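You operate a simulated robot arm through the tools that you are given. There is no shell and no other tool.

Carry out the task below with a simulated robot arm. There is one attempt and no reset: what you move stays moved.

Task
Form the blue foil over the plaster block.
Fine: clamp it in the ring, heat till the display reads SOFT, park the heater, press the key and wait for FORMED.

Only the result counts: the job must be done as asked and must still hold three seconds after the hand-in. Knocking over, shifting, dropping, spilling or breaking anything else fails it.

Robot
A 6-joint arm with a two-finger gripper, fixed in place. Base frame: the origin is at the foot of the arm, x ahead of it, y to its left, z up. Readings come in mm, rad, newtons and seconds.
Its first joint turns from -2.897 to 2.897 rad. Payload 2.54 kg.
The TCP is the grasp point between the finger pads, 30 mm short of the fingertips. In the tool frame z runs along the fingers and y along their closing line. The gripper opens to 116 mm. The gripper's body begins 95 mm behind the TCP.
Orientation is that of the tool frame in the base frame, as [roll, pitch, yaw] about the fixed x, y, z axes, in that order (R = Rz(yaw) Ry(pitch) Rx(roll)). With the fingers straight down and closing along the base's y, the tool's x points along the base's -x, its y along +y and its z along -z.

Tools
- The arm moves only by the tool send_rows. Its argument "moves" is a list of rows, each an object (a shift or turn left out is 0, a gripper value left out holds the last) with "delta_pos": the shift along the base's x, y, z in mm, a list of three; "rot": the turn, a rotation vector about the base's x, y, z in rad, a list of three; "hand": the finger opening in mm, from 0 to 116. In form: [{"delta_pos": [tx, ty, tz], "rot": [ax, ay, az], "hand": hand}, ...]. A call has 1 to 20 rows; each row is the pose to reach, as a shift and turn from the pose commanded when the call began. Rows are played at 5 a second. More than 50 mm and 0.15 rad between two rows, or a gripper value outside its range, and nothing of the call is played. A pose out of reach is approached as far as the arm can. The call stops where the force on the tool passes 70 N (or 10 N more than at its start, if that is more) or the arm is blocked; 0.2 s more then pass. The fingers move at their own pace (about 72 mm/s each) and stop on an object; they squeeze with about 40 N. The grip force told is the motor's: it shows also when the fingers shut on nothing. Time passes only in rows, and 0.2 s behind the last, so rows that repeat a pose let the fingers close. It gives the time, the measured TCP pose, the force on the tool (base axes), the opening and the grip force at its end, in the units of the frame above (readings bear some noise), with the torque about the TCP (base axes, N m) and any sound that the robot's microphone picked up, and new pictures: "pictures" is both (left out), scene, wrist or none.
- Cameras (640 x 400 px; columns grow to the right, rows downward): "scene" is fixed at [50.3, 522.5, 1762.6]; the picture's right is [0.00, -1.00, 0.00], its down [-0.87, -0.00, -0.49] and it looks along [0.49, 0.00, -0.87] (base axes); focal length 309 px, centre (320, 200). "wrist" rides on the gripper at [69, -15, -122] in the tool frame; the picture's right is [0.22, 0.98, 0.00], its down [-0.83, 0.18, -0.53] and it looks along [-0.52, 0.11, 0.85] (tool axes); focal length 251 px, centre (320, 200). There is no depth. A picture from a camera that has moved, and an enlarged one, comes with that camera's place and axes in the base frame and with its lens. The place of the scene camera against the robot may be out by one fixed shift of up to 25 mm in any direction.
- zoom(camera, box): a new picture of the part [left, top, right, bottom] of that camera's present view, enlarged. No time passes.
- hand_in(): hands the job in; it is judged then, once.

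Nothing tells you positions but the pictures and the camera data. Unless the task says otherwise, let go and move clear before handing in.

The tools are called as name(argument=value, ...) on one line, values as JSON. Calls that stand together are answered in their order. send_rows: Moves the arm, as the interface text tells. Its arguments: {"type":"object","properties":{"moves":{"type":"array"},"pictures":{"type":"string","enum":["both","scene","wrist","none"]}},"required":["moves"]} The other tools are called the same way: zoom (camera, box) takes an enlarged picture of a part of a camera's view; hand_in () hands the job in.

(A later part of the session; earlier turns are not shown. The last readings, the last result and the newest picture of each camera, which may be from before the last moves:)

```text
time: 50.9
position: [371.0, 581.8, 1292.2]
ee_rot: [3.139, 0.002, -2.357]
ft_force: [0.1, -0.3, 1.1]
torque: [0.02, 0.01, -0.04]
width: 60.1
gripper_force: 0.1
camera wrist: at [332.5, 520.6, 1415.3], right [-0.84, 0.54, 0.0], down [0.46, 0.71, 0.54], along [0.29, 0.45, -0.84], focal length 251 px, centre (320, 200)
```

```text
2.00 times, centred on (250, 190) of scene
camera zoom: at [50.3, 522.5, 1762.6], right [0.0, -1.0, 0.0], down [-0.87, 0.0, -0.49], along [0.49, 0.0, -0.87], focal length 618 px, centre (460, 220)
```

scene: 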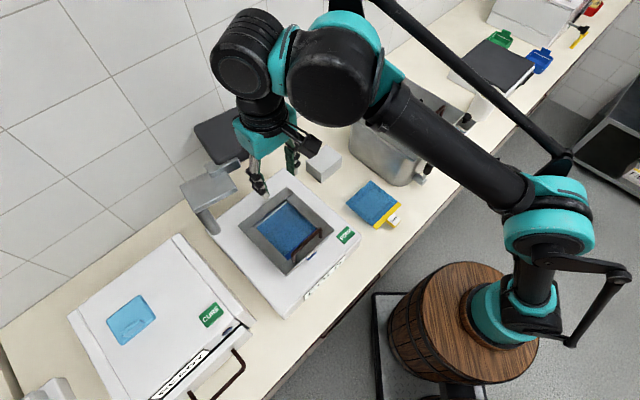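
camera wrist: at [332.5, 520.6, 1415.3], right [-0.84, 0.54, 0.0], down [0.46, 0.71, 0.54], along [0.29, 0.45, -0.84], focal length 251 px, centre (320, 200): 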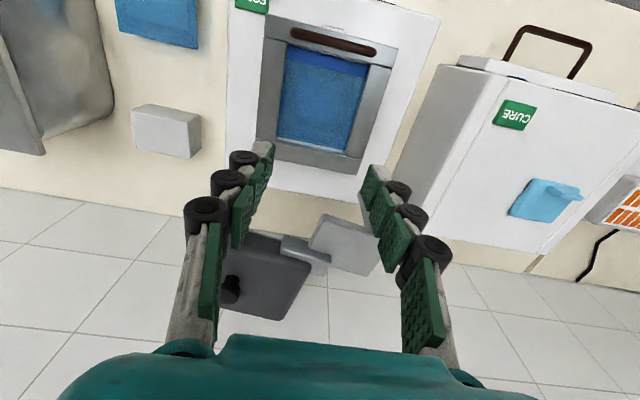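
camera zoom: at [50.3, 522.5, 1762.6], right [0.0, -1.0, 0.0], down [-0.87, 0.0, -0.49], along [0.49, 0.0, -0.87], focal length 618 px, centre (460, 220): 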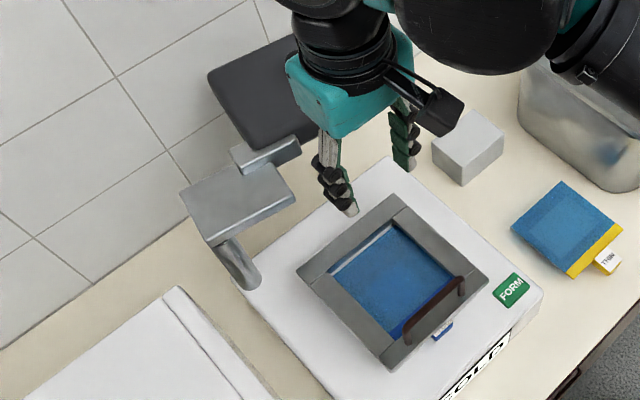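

The lid is shut and level over the foil. The heater pivots on the post at about (D 842, U 280), and its knob is at about (D 937, U 68, z 1170). I'll tilt the gripper about 40° outward to reach the knob and approach for a closer look.

send_rows(moves=[{"delta_pos": [7.1, -7.1, 0], "rot": [0.099, -0.099, 0], "hand": 70}, {"delta_pos": [22.6, -8.5, 0], "rot": [0.198, -0.198, 0]}, {"delta_pos": [42.4, -7.1, 0], "rot": [0.297, -0.297, 0]}, {"delta_pos": [70.7, -0.1, 0], "rot": [0.396, -0.396, 0]}, {"delta_pos": [100.4, 12.6, -5], "rot": [0.493, -0.494, 0]}, {"delta_pos": [132.3, 30.4, -15], "rot": [0.493, -0.494, 0]}, {"delta_pos": [163.3, 48.7, -30], "rot": [0.493, -0.494, 0]}, {"delta_pos": [163.3, 48.7, -30], "rot": [0.493, -0.494, 0]}])

zoom(camera="wrist", box=[180, 80, 460, 340])

zoom(camera="scene", box=[170, 90, 330, 250])

```text
time: 52.7
position: [534.3, 629.4, 1263.1]
ee_rot: [3.14, 0.699, -2.357]
ft_force: [0.1, -0.3, 0.0]
torque: [-0.01, 0.02, 0.0]
width: 70.2
gripper_force: 0.0
camera wrist: at [452.2, 525.2, 1311.9], right [-0.81, 0.57, -0.14], down [0.08, 0.33, 0.94], along [0.59, 0.75, -0.31], focal length 251 px, centre (320, 200)
```

scene: 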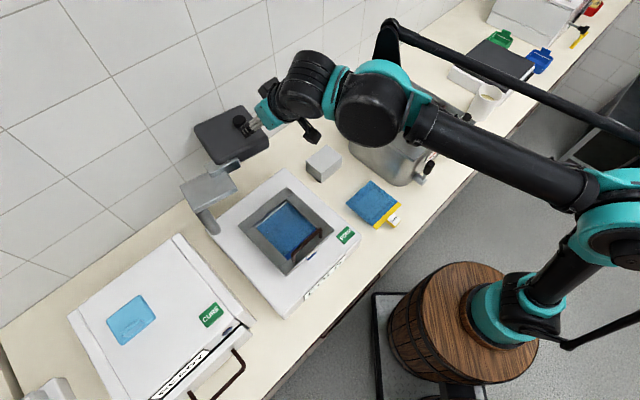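
wrist: 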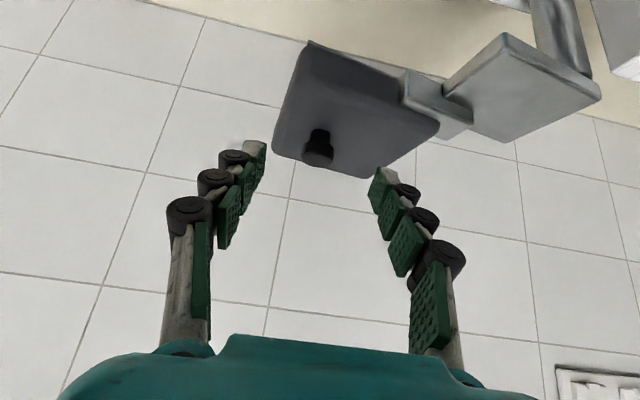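

```text
1.54 times, centred on (320, 210) of wrist
camera zoom: at [452.2, 525.2, 1311.9], right [-0.81, 0.57, -0.14], down [0.08, 0.33, 0.94], along [0.59, 0.75, -0.31], focal length 387 px, centre (320, 185)
```

zoom: 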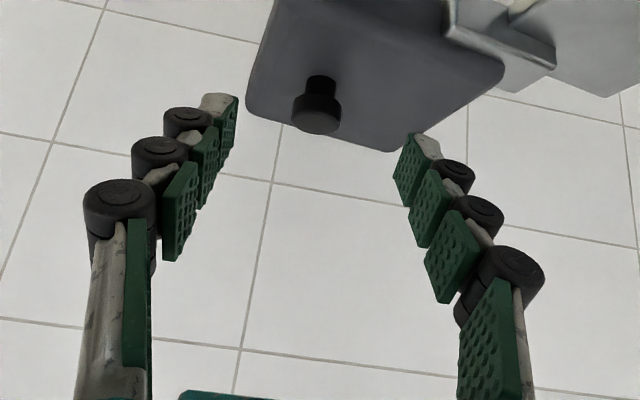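

```text
2.50 times, centred on (250, 170) of scene
camera zoom: at [50.3, 522.5, 1762.6], right [0.0, -1.0, 0.0], down [-0.87, 0.0, -0.49], along [0.49, 0.0, -0.87], focal length 772 px, centre (495, 275)
```

zoom: 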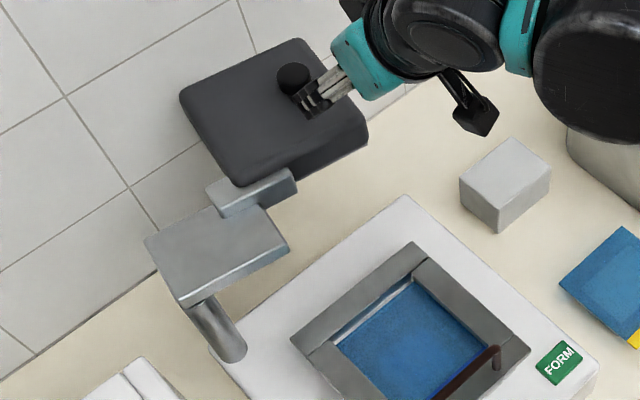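

From this view the knob top is at about (D 918, U 72, z 1192), about 32 mm wide. I'll advance along the tilted axis, straddling the knob, and check before closing.

send_rows(moves=[{"delta_pos": [8, 11, 0], "hand": 64}, {"delta_pos": [16.5, 21.7, 0]}, {"delta_pos": [26.4, 31.6, -16.8]}, {"delta_pos": [36.3, 41.5, -33.6]}, {"delta_pos": [42, 47.2, -43.5]}, {"delta_pos": [42, 47.2, -43.5]}])

zoom(camera="wrist", box=[200, 60, 440, 280])

zoom(camera="scene", box=[190, 90, 290, 190])

```text
time: 54.1
position: [576.6, 676.4, 1220.1]
ee_rot: [3.139, 0.7, -2.355]
ft_force: [0.0, -0.5, 0.5]
torque: [0.01, -0.01, 0.0]
width: 63.8
gripper_force: 0.0
camera wrist: at [494.0, 572.6, 1268.6], right [-0.81, 0.57, -0.14], down [0.08, 0.33, 0.94], along [0.59, 0.75, -0.31], focal length 251 px, centre (320, 200)
```

scene: 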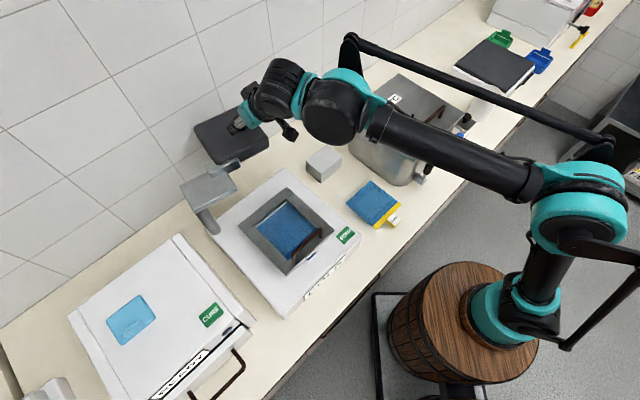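
wrist: 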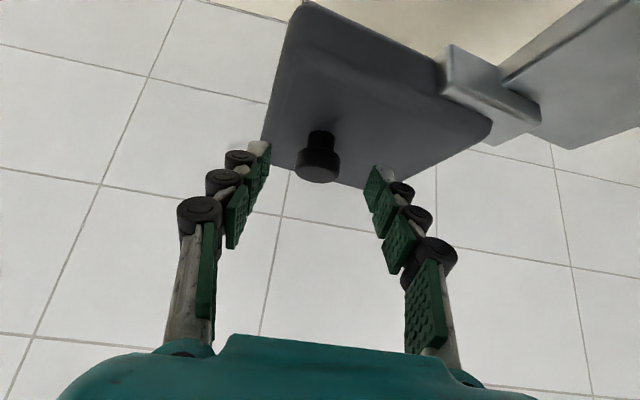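

```text
1.82 times, centred on (320, 170) of wrist
camera zoom: at [494.0, 572.6, 1268.6], right [-0.81, 0.57, -0.14], down [0.08, 0.33, 0.94], along [0.59, 0.75, -0.31], focal length 457 px, centre (320, 254)
```

zoom: 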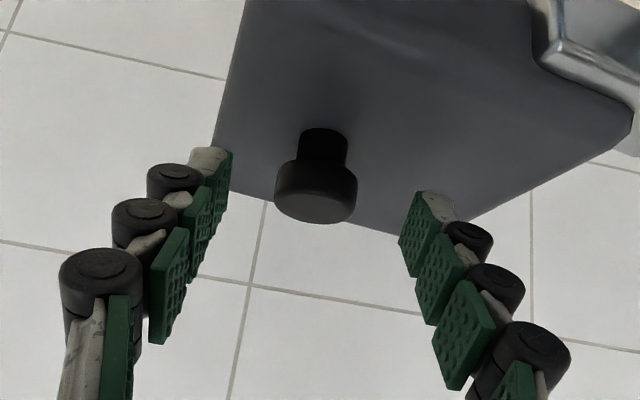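

```text
4.00 times, centred on (240, 140) of scene
camera zoom: at [50.3, 522.5, 1762.6], right [0.0, -1.0, 0.0], down [-0.87, 0.0, -0.49], along [0.49, 0.0, -0.87], focal length 1236 px, centre (640, 440)
```

zoom: 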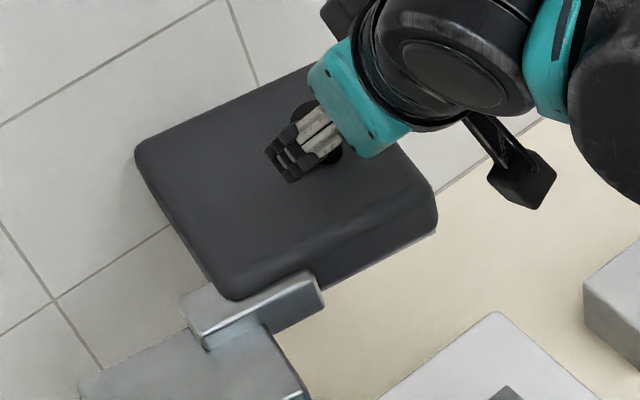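

The knob is centred 48 mm ahead between the fingers. I'll advance 30 mm and close on it.

send_rows(moves=[{"delta_pos": [4.5, 4.5, -7.7]}, {"delta_pos": [9.1, 9.1, -15.4]}, {"delta_pos": [13.7, 13.6, -23]}, {"delta_pos": [13.7, 13.6, -23]}])

zoom(camera="wrist", box=[200, 60, 440, 280])

zoom(camera="scene", box=[190, 90, 290, 190])

```text
time: 55.1
position: [589.6, 690.6, 1196.9]
ee_rot: [3.138, 0.7, -2.359]
ft_force: [-1.0, 0.3, 0.3]
torque: [-0.02, -0.03, -0.02]
width: 63.8
gripper_force: 0.0
camera wrist: at [507.8, 585.7, 1245.6], right [-0.81, 0.57, -0.14], down [0.08, 0.33, 0.94], along [0.59, 0.75, -0.31], focal length 251 px, centre (320, 200)
```

scene: 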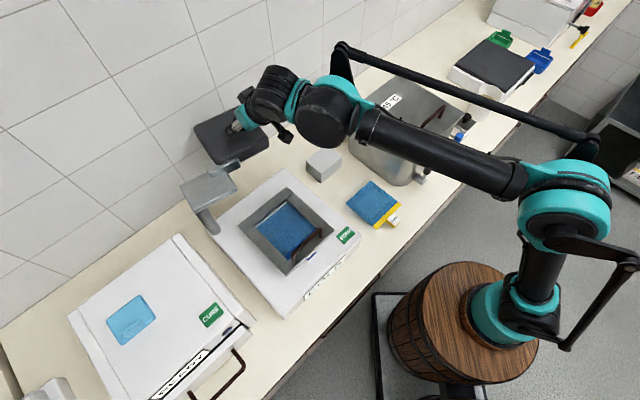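
wrist: 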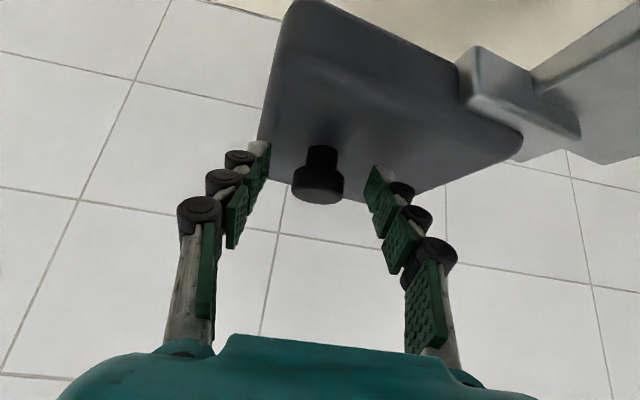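

```text
1.82 times, centred on (320, 170) of wrist
camera zoom: at [507.8, 585.7, 1245.6], right [-0.81, 0.57, -0.14], down [0.08, 0.33, 0.94], along [0.59, 0.75, -0.31], focal length 457 px, centre (320, 254)
```

zoom: 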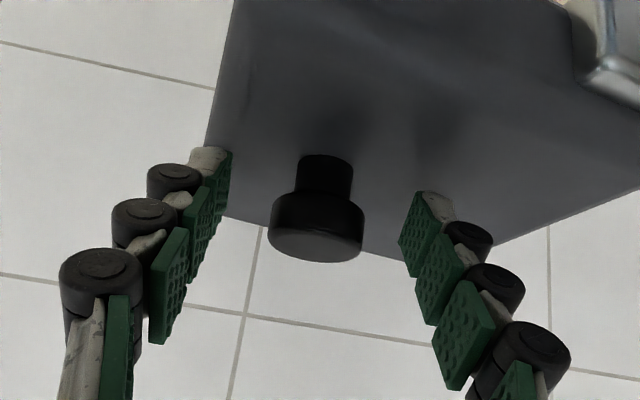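

```text
4.00 times, centred on (240, 140) of scene
camera zoom: at [50.3, 522.5, 1762.6], right [0.0, -1.0, 0.0], down [-0.87, 0.0, -0.49], along [0.49, 0.0, -0.87], focal length 1236 px, centre (640, 440)
```

zoom: 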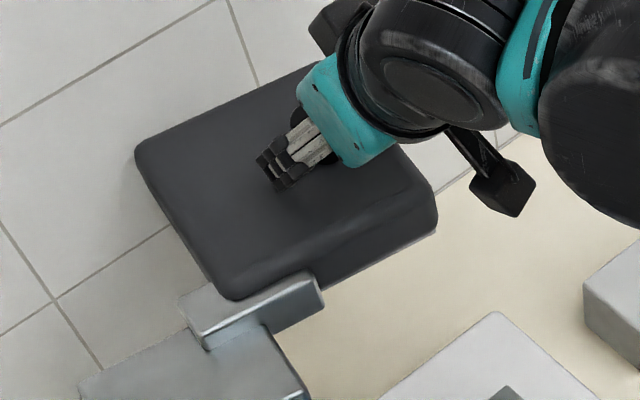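

The finger pads are level with the knob's wide part. Closing on the knob.

send_rows(moves=[{"delta_pos": [0, 0, 0], "hand": 45}, {"delta_pos": [0, 0, 0], "hand": 34}, {"delta_pos": [0, 0, 0], "hand": 25}, {"delta_pos": [0, 0, 0], "hand": 25}], pictures="wrist")

zoom(camera="wrist", box=[200, 60, 440, 280])

```text
time: 56.1
position: [588.2, 690.8, 1196.9]
ee_rot: [3.14, 0.7, -2.357]
ft_force: [-4.1, 0.3, -0.3]
torque: [0.08, 0.08, 0.12]
width: 32.6
gripper_force: 44.8
camera wrist: at [507.2, 585.9, 1245.7], right [-0.81, 0.57, -0.14], down [0.08, 0.33, 0.94], along [0.59, 0.75, -0.31], focal length 251 px, centre (320, 200)
```

wrist: 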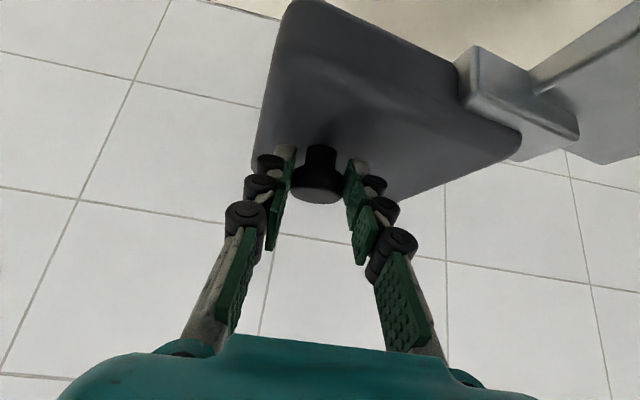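

```text
1.82 times, centred on (320, 170) of wrist
camera zoom: at [507.2, 585.9, 1245.7], right [-0.81, 0.57, -0.14], down [0.08, 0.33, 0.94], along [0.59, 0.75, -0.31], focal length 457 px, centre (320, 254)
```

zoom: 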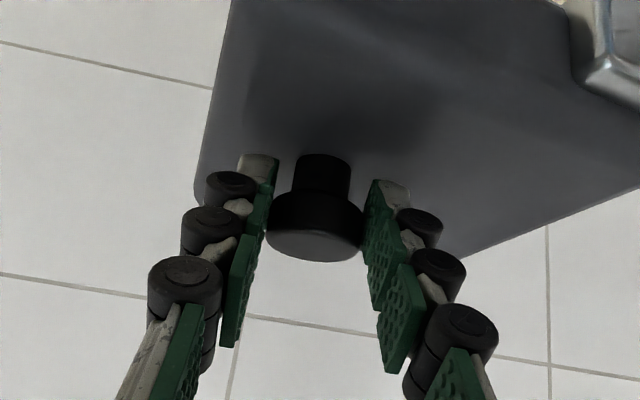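

The knob is gripped. I'll start swinging the heater along its arc around the post, and check force and movement.

send_rows(moves=[{"delta_pos": [-4.7, -9.8, 0]}, {"delta_pos": [-9.9, -19.2, 0]}, {"delta_pos": [-14.9, -27.5, 0]}, {"delta_pos": [-20.3, -35.5, 0]}, {"delta_pos": [-20.3, -35.5, 0]}])

zoom(camera="wrist", box=[200, 60, 440, 280])

zoom(camera="scene", box=[170, 90, 330, 250])

```text
time: 57.3
position: [568.9, 655.0, 1196.4]
ee_rot: [-3.142, 0.701, -2.357]
ft_force: [9.7, -2.8, 1.1]
torque: [0.01, -0.26, -0.7]
width: 32.8
gripper_force: 44.6
camera wrist: at [487.9, 550.5, 1245.7], right [-0.81, 0.57, -0.14], down [0.08, 0.33, 0.94], along [0.59, 0.75, -0.31], focal length 251 px, centre (320, 200)
```

scene: 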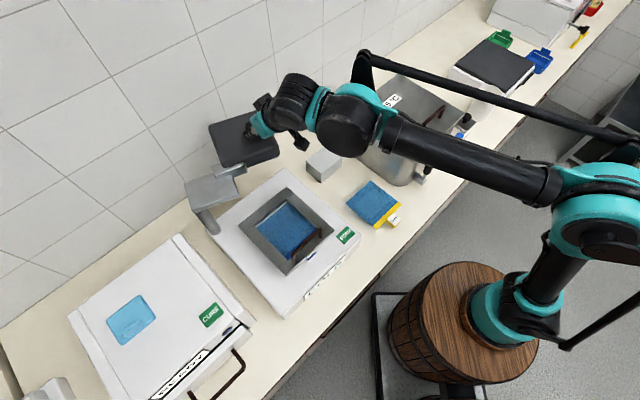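
wrist: 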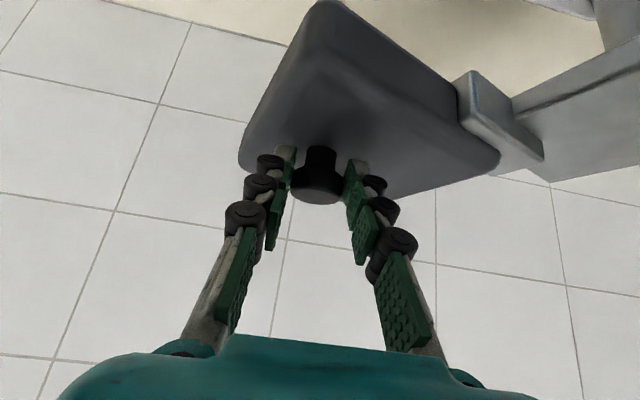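

```text
1.82 times, centred on (320, 170) of wrist
camera zoom: at [487.9, 550.5, 1245.7], right [-0.81, 0.57, -0.14], down [0.08, 0.33, 0.94], along [0.59, 0.75, -0.31], focal length 457 px, centre (320, 254)
```

zoom: 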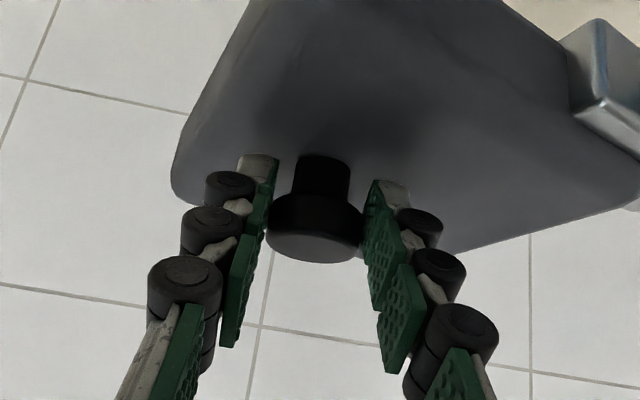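

```text
2.50 times, centred on (250, 170) of scene
camera zoom: at [50.3, 522.5, 1762.6], right [0.0, -1.0, 0.0], down [-0.87, 0.0, -0.49], along [0.49, 0.0, -0.87], focal length 772 px, centre (495, 275)
```

zoom: 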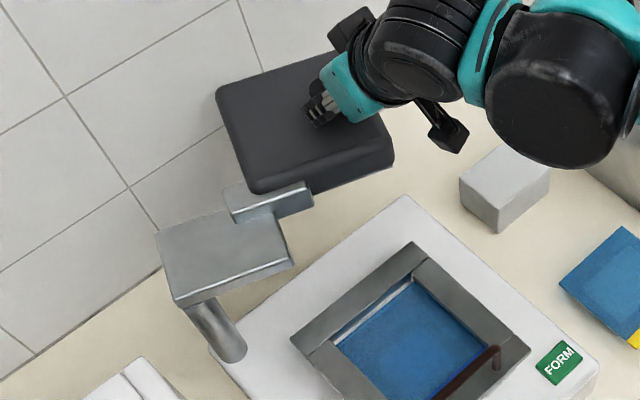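

The heater is swinging with only small side force. Continuing the arc with a slight correction.

send_rows(moves=[{"delta_pos": [-5.4, -8.2, 0]}, {"delta_pos": [-11, -16.1, 0]}, {"delta_pos": [-17.3, -23.5, 0]}, {"delta_pos": [-23.8, -30.7, 0]}, {"delta_pos": [-30.8, -37.5, 0]}, {"delta_pos": [-37.9, -44.1, 0]}, {"delta_pos": [-37.9, -44.1, 0]}])

zoom(camera="scene", box=[170, 90, 330, 250])

```text
time: 58.9
position: [532.3, 610.3, 1196.3]
ee_rot: [3.141, 0.699, -2.358]
ft_force: [13.9, -17.3, -12.0]
torque: [-0.72, -0.01, -0.44]
width: 33.0
gripper_force: 45.1
camera wrist: at [450.1, 505.7, 1246.0], right [-0.81, 0.57, -0.14], down [0.08, 0.33, 0.94], along [0.59, 0.75, -0.31], focal length 251 px, centre (320, 200)
```

scene: 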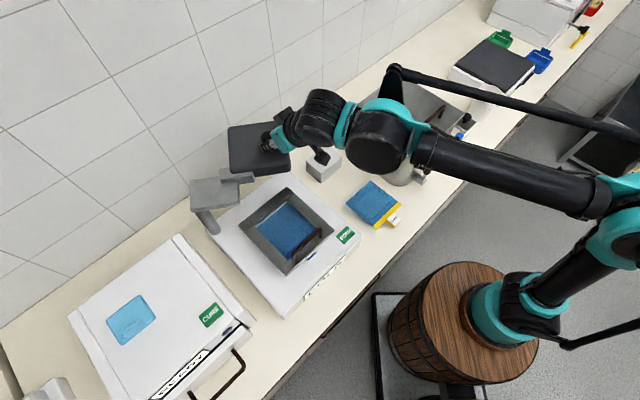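
wrist: 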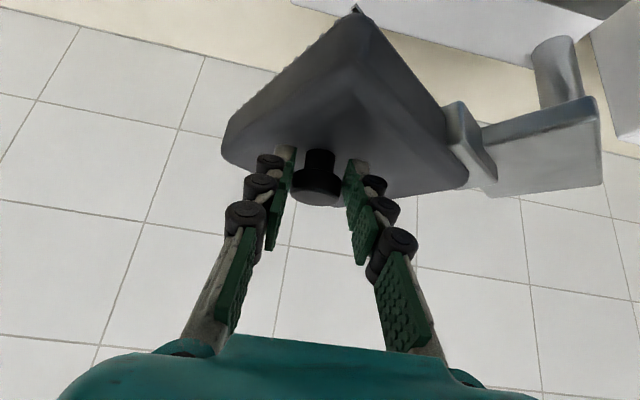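

```text
2.50 times, centred on (250, 170) of scene
camera zoom: at [50.3, 522.5, 1762.6], right [0.0, -1.0, 0.0], down [-0.87, 0.0, -0.49], along [0.49, 0.0, -0.87], focal length 772 px, centre (495, 275)
```

zoom: 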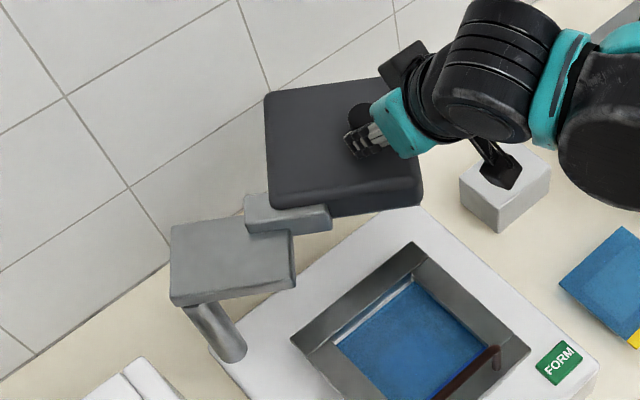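

The side force is growing (about 22 N toward −U), so my arc radius or centre is slightly off. I'll loosen the grip a little to see where the knob really sits.

send_rows(moves=[{"delta_pos": [0, 0, 0], "hand": 40}, {"delta_pos": [0, 0, 0], "hand": 46}, {"delta_pos": [0, 0, 0], "hand": 46}], pictures="wrist")

zoom(camera="wrist", box=[220, 100, 420, 280])

```text
time: 59.7
position: [531.1, 612.7, 1196.6]
ee_rot: [3.14, 0.698, -2.356]
ft_force: [1.0, -0.1, 0.0]
torque: [-0.01, -0.04, 0.02]
width: 46.1
gripper_force: 0.3
camera wrist: at [448.6, 507.1, 1246.3], right [-0.81, 0.57, -0.14], down [0.08, 0.33, 0.94], along [0.59, 0.75, -0.31], focal length 251 px, centre (320, 200)
```

wrist: 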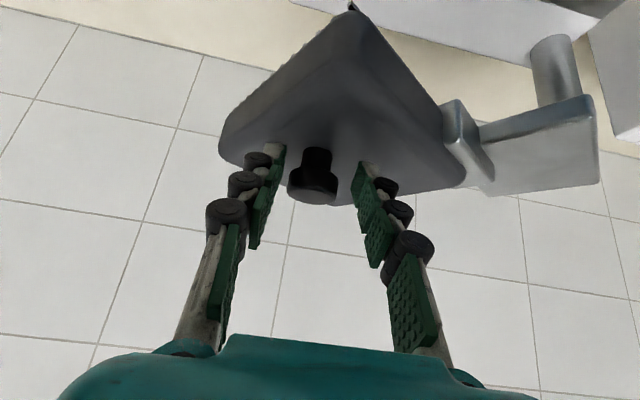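

```text
2.22 times, centred on (320, 190) of wrist
camera zoom: at [448.6, 507.1, 1246.3], right [-0.81, 0.57, -0.14], down [0.08, 0.33, 0.94], along [0.59, 0.75, -0.31], focal length 559 px, centre (320, 222)
```

zoom: 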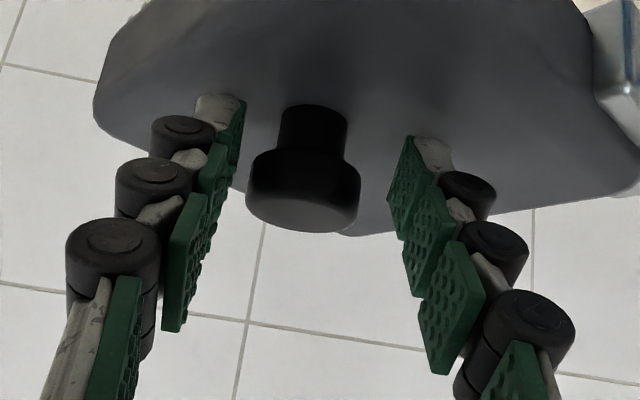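

The knob sits about 3 mm further to −U, so the true pivot is near (D 828, U 280). I'll recentre, re-grip and continue on the corrected arc.

send_rows(moves=[{"delta_pos": [2.3, -2.3, 0]}, {"delta_pos": [2.3, -2.3, 0], "hand": 25}, {"delta_pos": [2.3, -2.3, 0], "hand": 25}, {"delta_pos": [-7.8, -11.2, 0]}, {"delta_pos": [-15.5, -17.3, 0]}, {"delta_pos": [-23.4, -23.3, 0]}, {"delta_pos": [-31.6, -28.6, 0]}, {"delta_pos": [-40, -33.8, 0]}, {"delta_pos": [-48.7, -38.4, 0]}, {"delta_pos": [-57.4, -42.9, 0]}, {"delta_pos": [-57.4, -42.9, 0]}])

zoom(camera="scene", box=[170, 90, 330, 250])

```text
time: 62.1
position: [472.7, 569.7, 1197.2]
ee_rot: [3.141, 0.7, -2.357]
ft_force: [-7.0, 11.6, 7.1]
torque: [0.36, -0.22, 0.53]
width: 31.1
gripper_force: 44.8
camera wrist: at [391.7, 463.7, 1245.8], right [-0.81, 0.57, -0.14], down [0.08, 0.33, 0.94], along [0.59, 0.75, -0.31], focal length 251 px, centre (320, 200)
```

scene: 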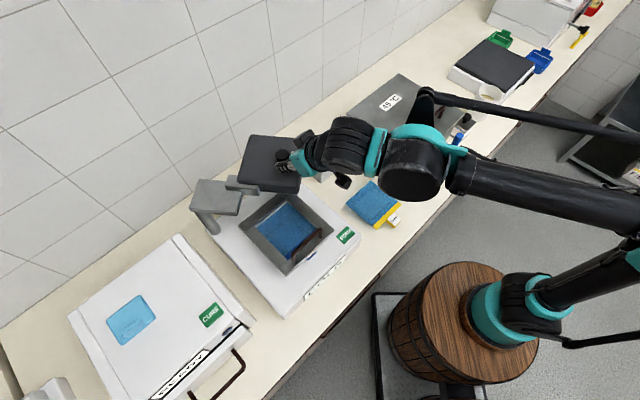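
wrist: 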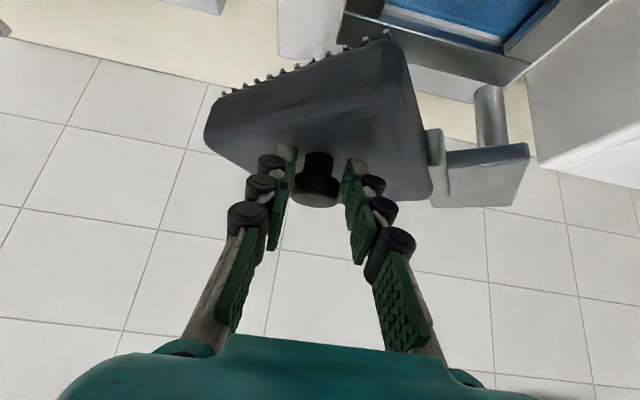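

```text
2.50 times, centred on (250, 170) of scene
camera zoom: at [50.3, 522.5, 1762.6], right [0.0, -1.0, 0.0], down [-0.87, 0.0, -0.49], along [0.49, 0.0, -0.87], focal length 772 px, centre (495, 275)
```

zoom: 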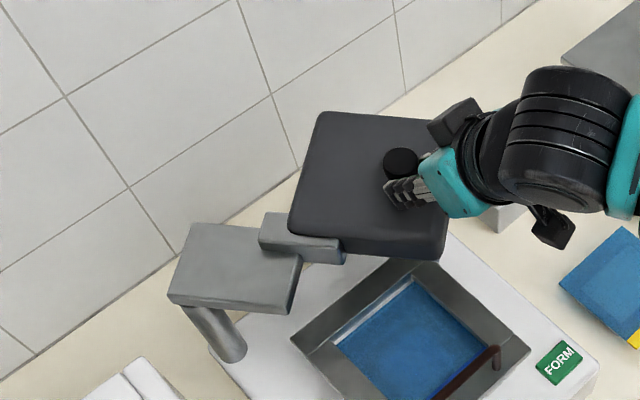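

The knob has slipped toward the fingertips, because with this orientation only friction pulls it. I'll release and back off, then re-grip with the tool vertical and closing along the direction of travel so a finger pushes it.

send_rows(moves=[{"delta_pos": [0, 0, 0], "hand": 50}, {"delta_pos": [0, 0, 0], "hand": 64}, {"delta_pos": [-9, -9, 15]}, {"delta_pos": [-22, -22, 38]}, {"delta_pos": [-36, -36, 65], "rot": [-0.06, 0.06, 0]}, {"delta_pos": [-40, -40, 85], "rot": [-0.16, 0.16, 0]}, {"delta_pos": [-40, -40, 95], "rot": [-0.26, 0.26, 0]}, {"delta_pos": [-40, -40, 95], "rot": [-0.36, 0.36, 0]}, {"delta_pos": [-40, -40, 95], "rot": [-0.46, 0.46, 0]}, {"delta_pos": [-40, -40, 95], "rot": [-0.493, 0.494, 0]}, {"delta_pos": [-40, -40, 95], "rot": [-0.493, 0.494, 0]}])

zoom(camera="wrist", box=[180, 80, 460, 340])

zoom(camera="scene", box=[170, 90, 330, 250])

```text
time: 64.5
position: [433.8, 528.7, 1291.2]
ee_rot: [3.139, 0.001, -2.356]
ft_force: [0.2, 0.5, 0.7]
torque: [-0.02, -0.03, 0.0]
width: 64.0
gripper_force: 0.1
camera wrist: at [396.1, 467.4, 1413.7], right [-0.84, 0.54, 0.0], down [0.46, 0.71, 0.53], along [0.29, 0.45, -0.84], focal length 251 px, centre (320, 200)
```

scene: 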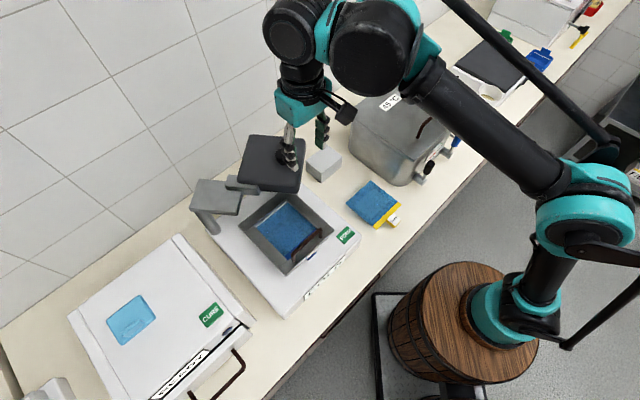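
wrist: 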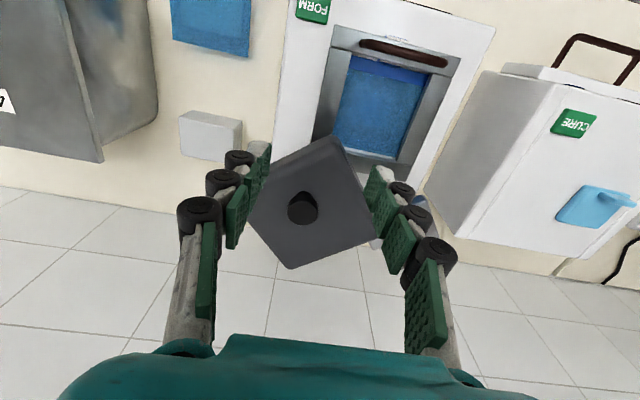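

```text
1.54 times, centred on (320, 210) of wrist
camera zoom: at [396.1, 467.4, 1413.7], right [-0.84, 0.54, 0.0], down [0.46, 0.71, 0.53], along [0.29, 0.45, -0.84], focal length 387 px, centre (320, 185)
```

zoom: 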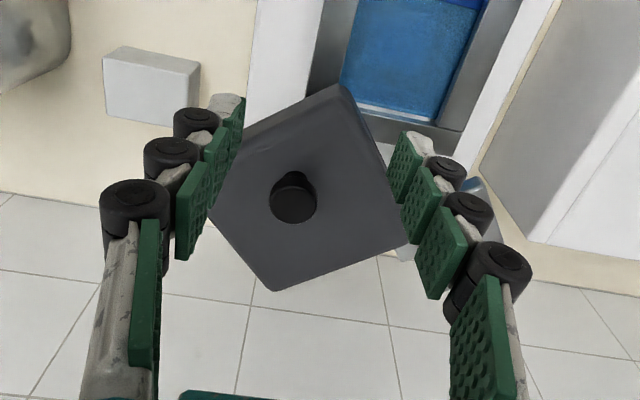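

```text
2.50 times, centred on (250, 170) of scene
camera zoom: at [50.3, 522.5, 1762.6], right [0.0, -1.0, 0.0], down [-0.87, 0.0, -0.49], along [0.49, 0.0, -0.87], focal length 772 px, centre (495, 275)
```

zoom: 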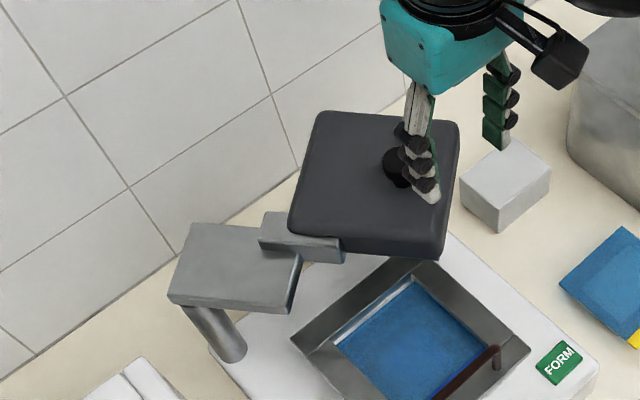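

The knob is at about (D 767, U 66). I'll turn the gripper about 74° so it closes along the direction of travel, and position it above the knob.

send_rows(moves=[{"delta_pos": [6, 6, -5], "rot": [0, 0, 0.13], "hand": 56}, {"delta_pos": [12, 12, -10], "rot": [0, 0, 0.26]}, {"delta_pos": [18, 18, -15], "rot": [0, 0, 0.39]}, {"delta_pos": [24, 24, -22], "rot": [0, 0, 0.52]}, {"delta_pos": [30, 30, -30], "rot": [0, 0, 0.65]}, {"delta_pos": [36, 35, -38], "rot": [0, 0, 0.78]}, {"delta_pos": [42, 41, -45], "rot": [0, 0, 0.91]}, {"delta_pos": [49, 47, -52], "rot": [0, 0, 1.04]}, {"delta_pos": [56, 54, -55], "rot": [0, 0, 1.17]}, {"delta_pos": [62.3, 60, -56], "rot": [0, 0, 1.293]}, {"delta_pos": [62.3, 60, -56], "rot": [0, 0, 1.293]}])

zoom(camera="wrist", box=[200, 80, 440, 300])

zoom(camera="scene", box=[190, 90, 330, 230])

```text
time: 66.9
position: [496.1, 587.4, 1235.7]
ee_rot: [3.139, 0.003, -1.063]
ft_force: [-0.7, -0.1, -0.2]
torque: [0.02, 0.02, -0.01]
width: 56.0
gripper_force: 0.0
camera wrist: at [543.5, 534.3, 1357.8], right [-0.75, -0.66, 0.0], down [-0.56, 0.63, 0.54], along [-0.36, 0.4, -0.84], focal length 251 px, centre (320, 200)
```

scene: 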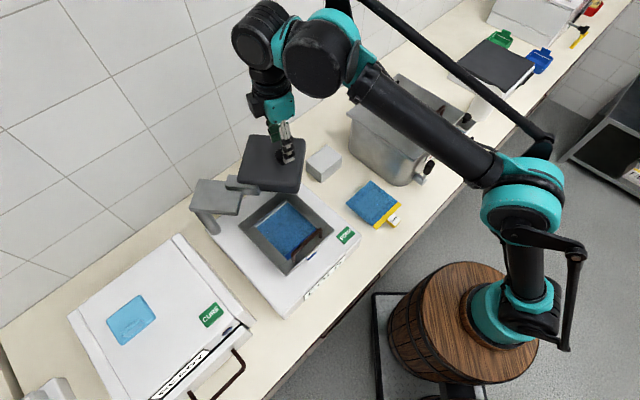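
wrist: 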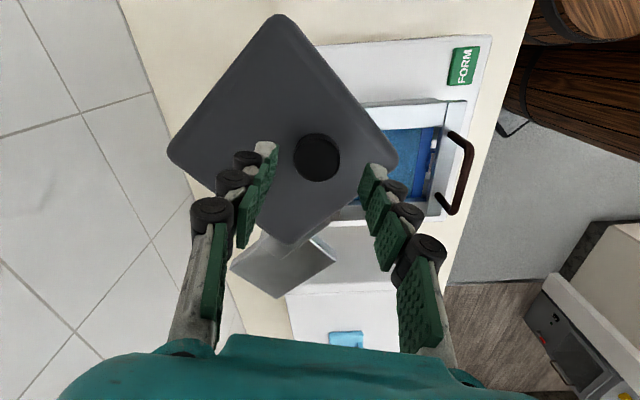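

```text
1.82 times, centred on (320, 190) of wrist
camera zoom: at [543.5, 534.3, 1357.8], right [-0.75, -0.66, 0.0], down [-0.56, 0.63, 0.54], along [-0.36, 0.4, -0.84], focal length 457 px, centre (320, 218)
```

zoom: 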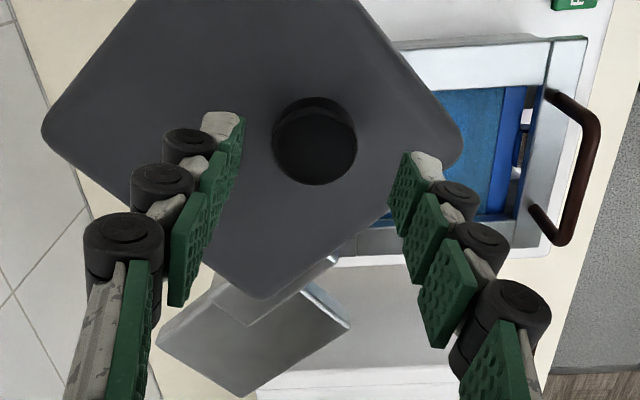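

```text
2.86 times, centred on (260, 160) of scene
camera zoom: at [50.3, 522.5, 1762.6], right [0.0, -1.0, 0.0], down [-0.87, 0.0, -0.49], along [0.49, 0.0, -0.87], focal length 883 px, centre (491, 314)
```

zoom: 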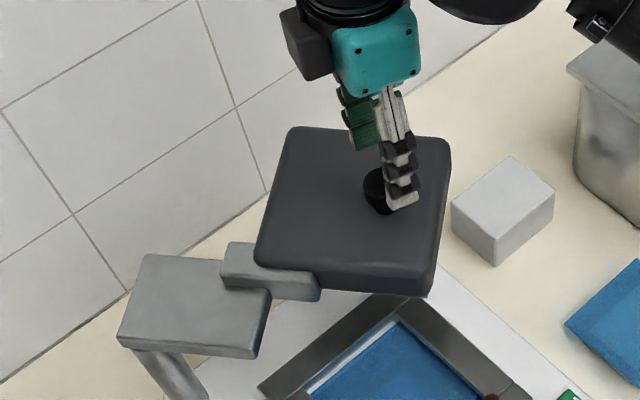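

The knob is right beneath the gripper. I'll descend to straddle it and then close.

send_rows(moves=[{"delta_pos": [1.5, 1.8, -12]}, {"delta_pos": [1.5, 1.8, -25]}, {"delta_pos": [1.5, 1.8, -38]}, {"delta_pos": [1.5, 1.8, -38], "hand": 40}, {"delta_pos": [1.5, 1.8, -38], "hand": 25}, {"delta_pos": [1.5, 1.8, -38], "hand": 25}], pictures="wrist")

zoom(camera="wrist", box=[200, 80, 440, 300])

```text
time: 68.3
position: [496.7, 590.6, 1197.8]
ee_rot: [3.14, 0.002, -1.065]
ft_force: [0.1, -0.8, -3.8]
torque: [0.04, -0.04, 0.18]
width: 32.7
gripper_force: 44.6
camera wrist: at [545.0, 536.4, 1319.6], right [-0.75, -0.66, 0.0], down [-0.56, 0.63, 0.54], along [-0.36, 0.4, -0.84], focal length 251 px, centre (320, 200)
```

wrist: 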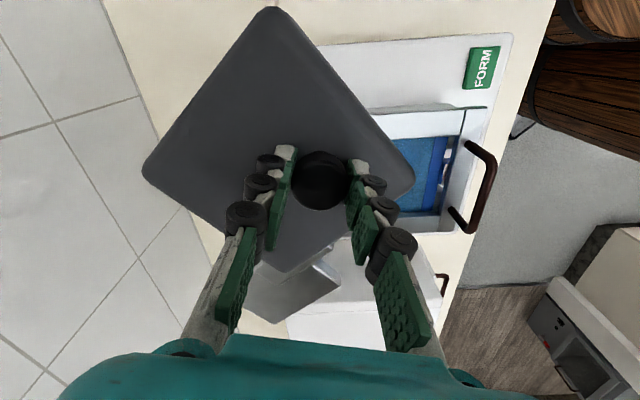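

```text
1.82 times, centred on (320, 190) of wrist
camera zoom: at [545.0, 536.4, 1319.6], right [-0.75, -0.66, 0.0], down [-0.56, 0.63, 0.54], along [-0.36, 0.4, -0.84], focal length 457 px, centre (320, 218)
```

zoom: 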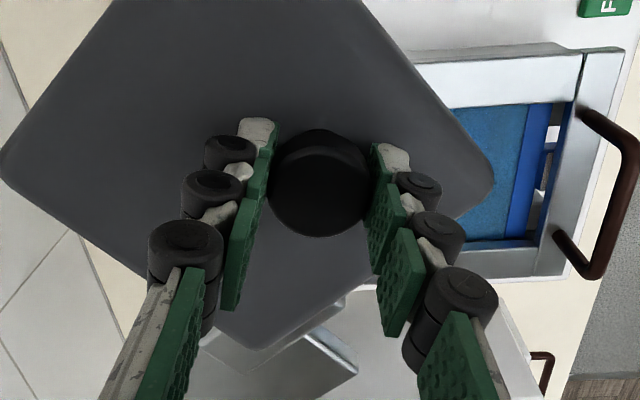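

The knob is held again, now with positive drive along its path. Continuing the arc, rotating the wrist with it.

send_rows(moves=[{"delta_pos": [-7, -3.3, 0], "rot": [0, 0, -0.035]}, {"delta_pos": [-14.1, -6.5, 0], "rot": [0, 0, -0.07]}, {"delta_pos": [-21.4, -9.4, 0], "rot": [0, 0, -0.105]}, {"delta_pos": [-28.7, -12.1, 0], "rot": [0, 0, -0.14]}, {"delta_pos": [-36.1, -14.5, 0], "rot": [0, 0, -0.175]}, {"delta_pos": [-43.6, -16.7, 0], "rot": [0, 0, -0.209]}, {"delta_pos": [-51.2, -18.5, 0], "rot": [0, 0, -0.244]}, {"delta_pos": [-58.8, -20.2, 0], "rot": [0, 0, -0.279]}, {"delta_pos": [-58.8, -20.2, 0], "rot": [0, 0, -0.279]}])

zoom(camera="wrist", box=[200, 80, 440, 300])

zoom(camera="scene", box=[190, 110, 340, 260])

```text
time: 70.3
position: [437.7, 569.9, 1197.8]
ee_rot: [3.138, 0.0, -1.345]
ft_force: [-0.9, 2.1, -1.9]
torque: [-0.23, -0.16, -0.01]
width: 32.2
gripper_force: 45.0
camera wrist: at [469.0, 505.3, 1319.6], right [-0.9, -0.43, 0.0], down [-0.36, 0.76, 0.54], along [-0.23, 0.48, -0.84], focal length 251 px, centre (320, 200)
```

scene: 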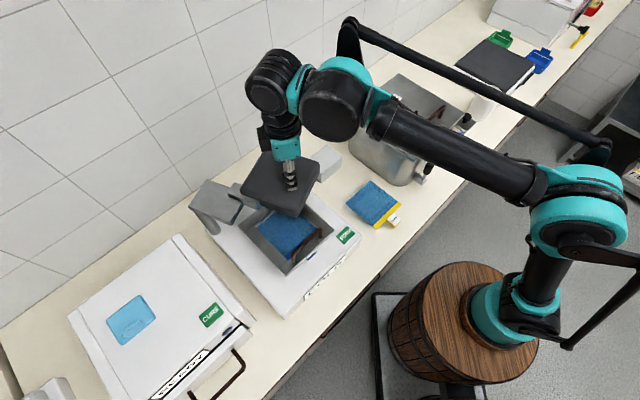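
wrist: 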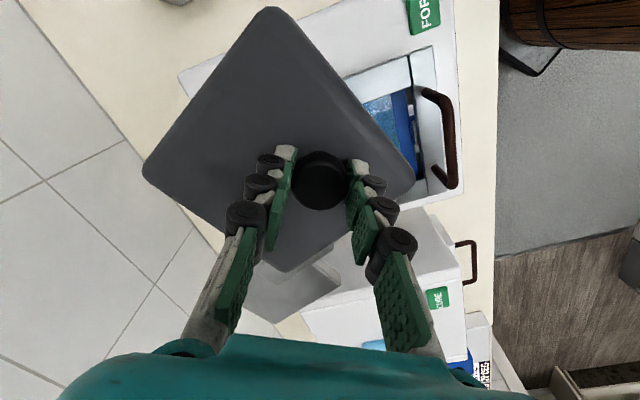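

```text
1.82 times, centred on (320, 190) of wrist
camera zoom: at [469.0, 505.3, 1319.6], right [-0.9, -0.43, 0.0], down [-0.36, 0.76, 0.54], along [-0.23, 0.48, -0.84], focal length 457 px, centre (320, 218)
```

zoom: 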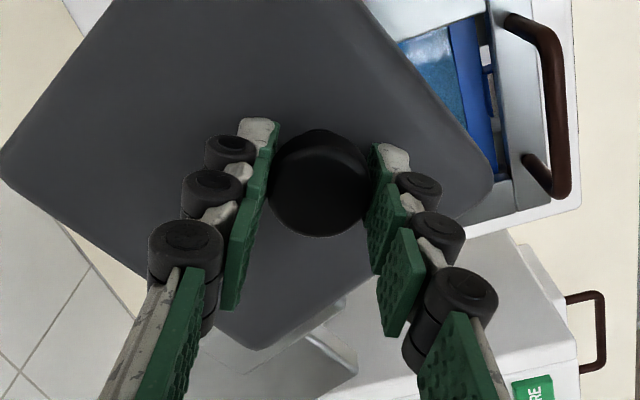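

```text
2.67 times, centred on (265, 185) of scene
camera zoom: at [50.3, 522.5, 1762.6], right [0.0, -1.0, 0.0], down [-0.87, 0.0, -0.49], along [0.49, 0.0, -0.87], focal length 824 px, centre (467, 240)
```

zoom: 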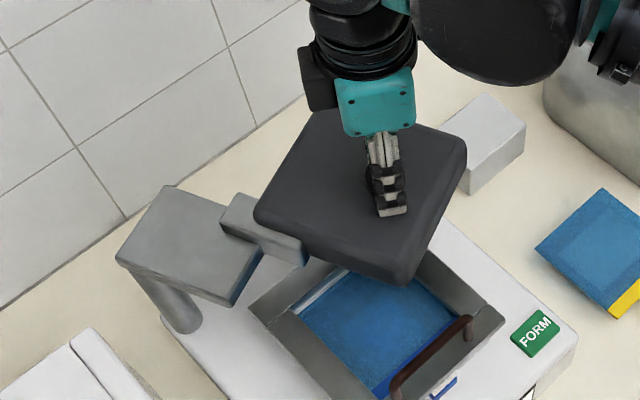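

The heater follows with almost no force. Continuing toward the working position over the ring.

send_rows(moves=[{"delta_pos": [-7.7, -1.3, 0], "rot": [0, 0, -0.035]}, {"delta_pos": [-15.4, -2.4, 0], "rot": [0, 0, -0.07]}, {"delta_pos": [-23.1, -3.2, 0], "rot": [0, 0, -0.105]}, {"delta_pos": [-30.9, -3.7, 0], "rot": [0, 0, -0.14]}, {"delta_pos": [-38.8, -4.1, 0], "rot": [0, 0, -0.175]}, {"delta_pos": [-46.5, -4.1, 0], "rot": [0, 0, -0.209]}, {"delta_pos": [-54.3, -3.8, 0], "rot": [0, 0, -0.244]}, {"delta_pos": [-62.1, -3.2, 0], "rot": [0, 0, -0.279]}, {"delta_pos": [-62.1, -3.2, 0], "rot": [0, 0, -0.279]}])

zoom(camera="scene", box=[190, 110, 360, 310])

```text
time: 72.3
position: [375.1, 568.2, 1198.3]
ee_rot: [3.141, 0.003, -1.625]
ft_force: [0.4, 3.9, 7.6]
torque: [0.08, -0.04, 0.06]
width: 32.4
gripper_force: 45.6
camera wrist: at [388.4, 496.2, 1319.6], right [-0.99, -0.16, 0.0], down [-0.14, 0.83, 0.54], along [-0.09, 0.53, -0.84], focal length 251 px, centre (320, 200)
```

scene: 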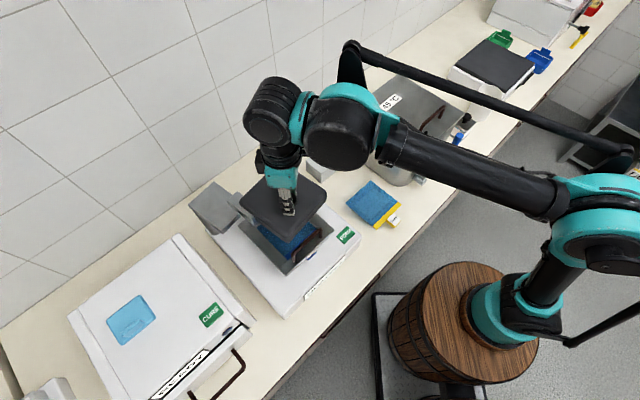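
wrist: 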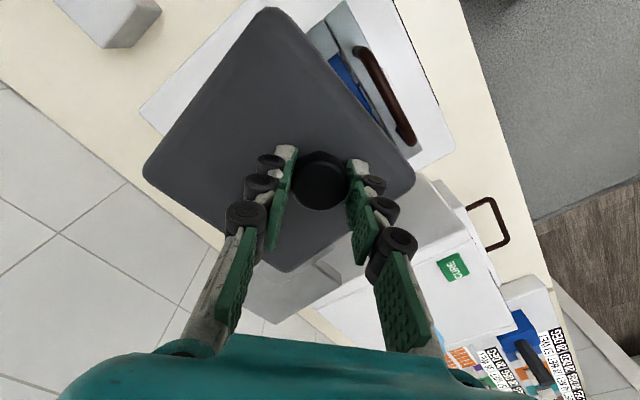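

```text
2.00 times, centred on (275, 210) of scene
camera zoom: at [50.3, 522.5, 1762.6], right [0.0, -1.0, 0.0], down [-0.87, 0.0, -0.49], along [0.49, 0.0, -0.87], focal length 618 px, centre (410, 180)
```

zoom: 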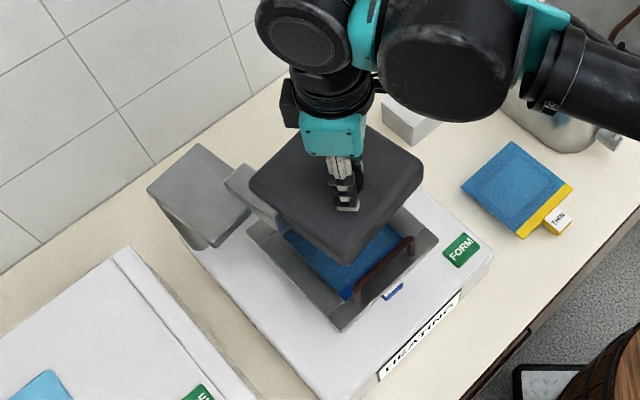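

The display now reads HEATING. I'll nudge the heater a few more degrees to line it up with the ring, then watch the display.

send_rows(moves=[{"delta_pos": [-5.8, 0.6, 0], "rot": [0, 0, -0.026]}, {"delta_pos": [-11.7, 1.3, 0], "rot": [0, 0, -0.052]}, {"delta_pos": [-17.4, 2.2, 0], "rot": [0, 0, -0.078]}, {"delta_pos": [-23.2, 3.2, 0], "rot": [0, 0, -0.105]}, {"delta_pos": [-28.9, 4.4, 0], "rot": [0, 0, -0.131]}, {"delta_pos": [-28.9, 4.4, 0], "rot": [0, 0, -0.131]}])

zoom(camera="scene", box=[190, 110, 360, 310])

```text
time: 73.7
position: [347.5, 570.5, 1198.4]
ee_rot: [-3.141, 0.001, -1.754]
ft_force: [1.6, 6.4, -1.3]
torque: [0.27, -0.08, 0.02]
width: 32.4
gripper_force: 45.4
camera wrist: at [350.4, 499.6, 1319.6], right [-1.0, -0.03, 0.0], down [-0.03, 0.84, 0.54], along [-0.02, 0.54, -0.84], focal length 251 px, centre (320, 200)
```

scene: 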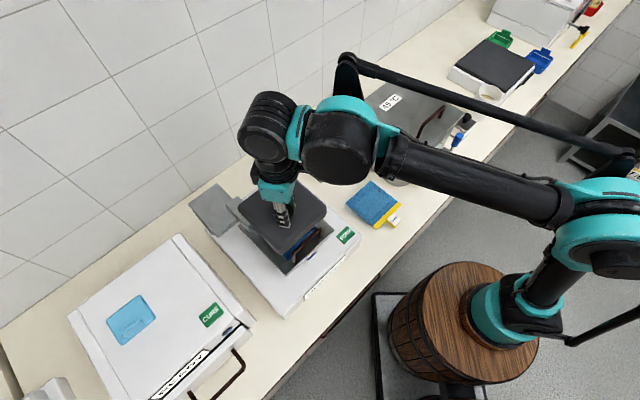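
wrist: 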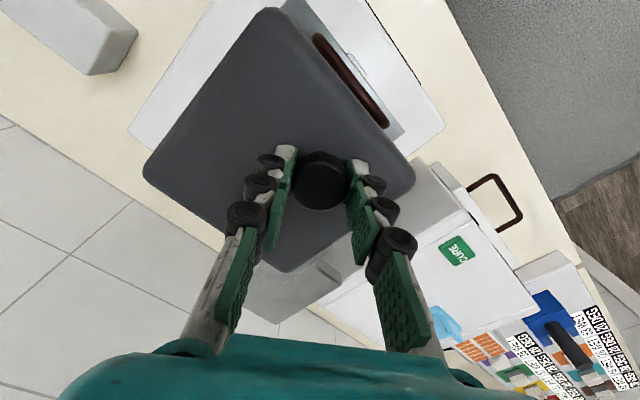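

```text
2.00 times, centred on (275, 210) of scene
camera zoom: at [50.3, 522.5, 1762.6], right [0.0, -1.0, 0.0], down [-0.87, 0.0, -0.49], along [0.49, 0.0, -0.87], focal length 618 px, centre (410, 180)
```

zoom: 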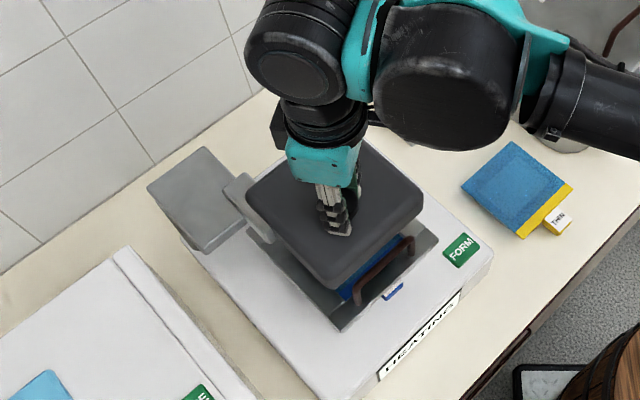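

The heater is now aligned over the ring and the display reads HEATING. I'll keep hold of the knob and wait in short steps, checking the display.

send_rows(moves=[{"delta_pos": [0, 0, 0]}, {"delta_pos": [0, 0, 0]}, {"delta_pos": [0, 0, 0]}, {"delta_pos": [0, 0, 0]}, {"delta_pos": [0, 0, 0]}], pictures="none")

zoom(camera="scene", box=[270, 250, 370, 320])

```text
time: 74.9
position: [347.2, 571.9, 1197.7]
ee_rot: [3.138, 0.002, -1.752]
ft_force: [1.4, 6.8, -4.2]
torque: [0.23, -0.09, 0.1]
width: 32.5
gripper_force: 45.2
```

```text
5.71 times, centred on (320, 285) of scene
camera zoom: at [50.3, 522.5, 1762.6], right [0.0, -1.0, 0.0], down [-0.87, 0.0, -0.49], along [0.49, 0.0, -0.87], focal length 1766 px, centre (320, -286)
```

zoom: 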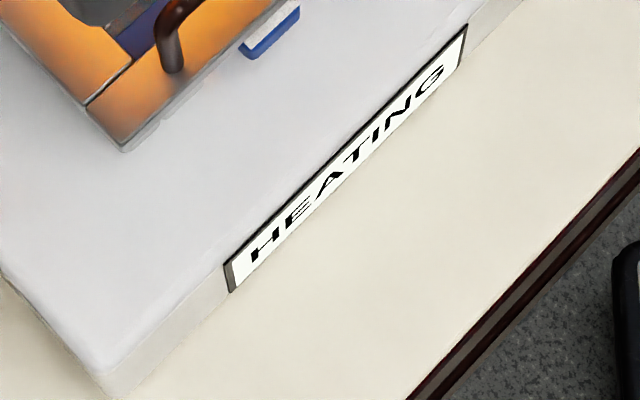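

send_rows(moves=[{"delta_pos": [0, 0, 0]}, {"delta_pos": [0, 0, 0]}, {"delta_pos": [0, 0, 0]}, {"delta_pos": [0, 0, 0]}, {"delta_pos": [0, 0, 0]}, {"delta_pos": [0, 0, 0]}, {"delta_pos": [0, 0, 0]}, {"delta_pos": [0, 0, 0]}], pictures="none")

zoom(camera="scene", box=[230, 180, 370, 320])

```text
time: 76.7
position: [348.0, 570.5, 1197.8]
ee_rot: [3.14, 0.003, -1.752]
ft_force: [0.7, 5.5, -7.6]
torque: [0.08, -0.05, 0.08]
width: 32.6
gripper_force: 45.0
```

```text
2.86 times, centred on (300, 250) of scene
camera zoom: at [50.3, 522.5, 1762.6], right [0.0, -1.0, 0.0], down [-0.87, 0.0, -0.49], along [0.49, 0.0, -0.87], focal length 883 px, centre (377, 57)
```

zoom: 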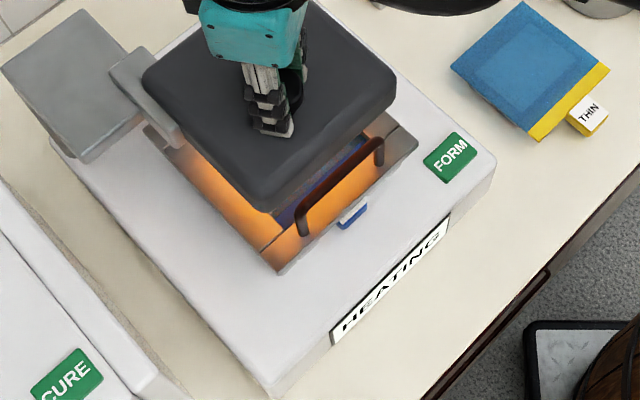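

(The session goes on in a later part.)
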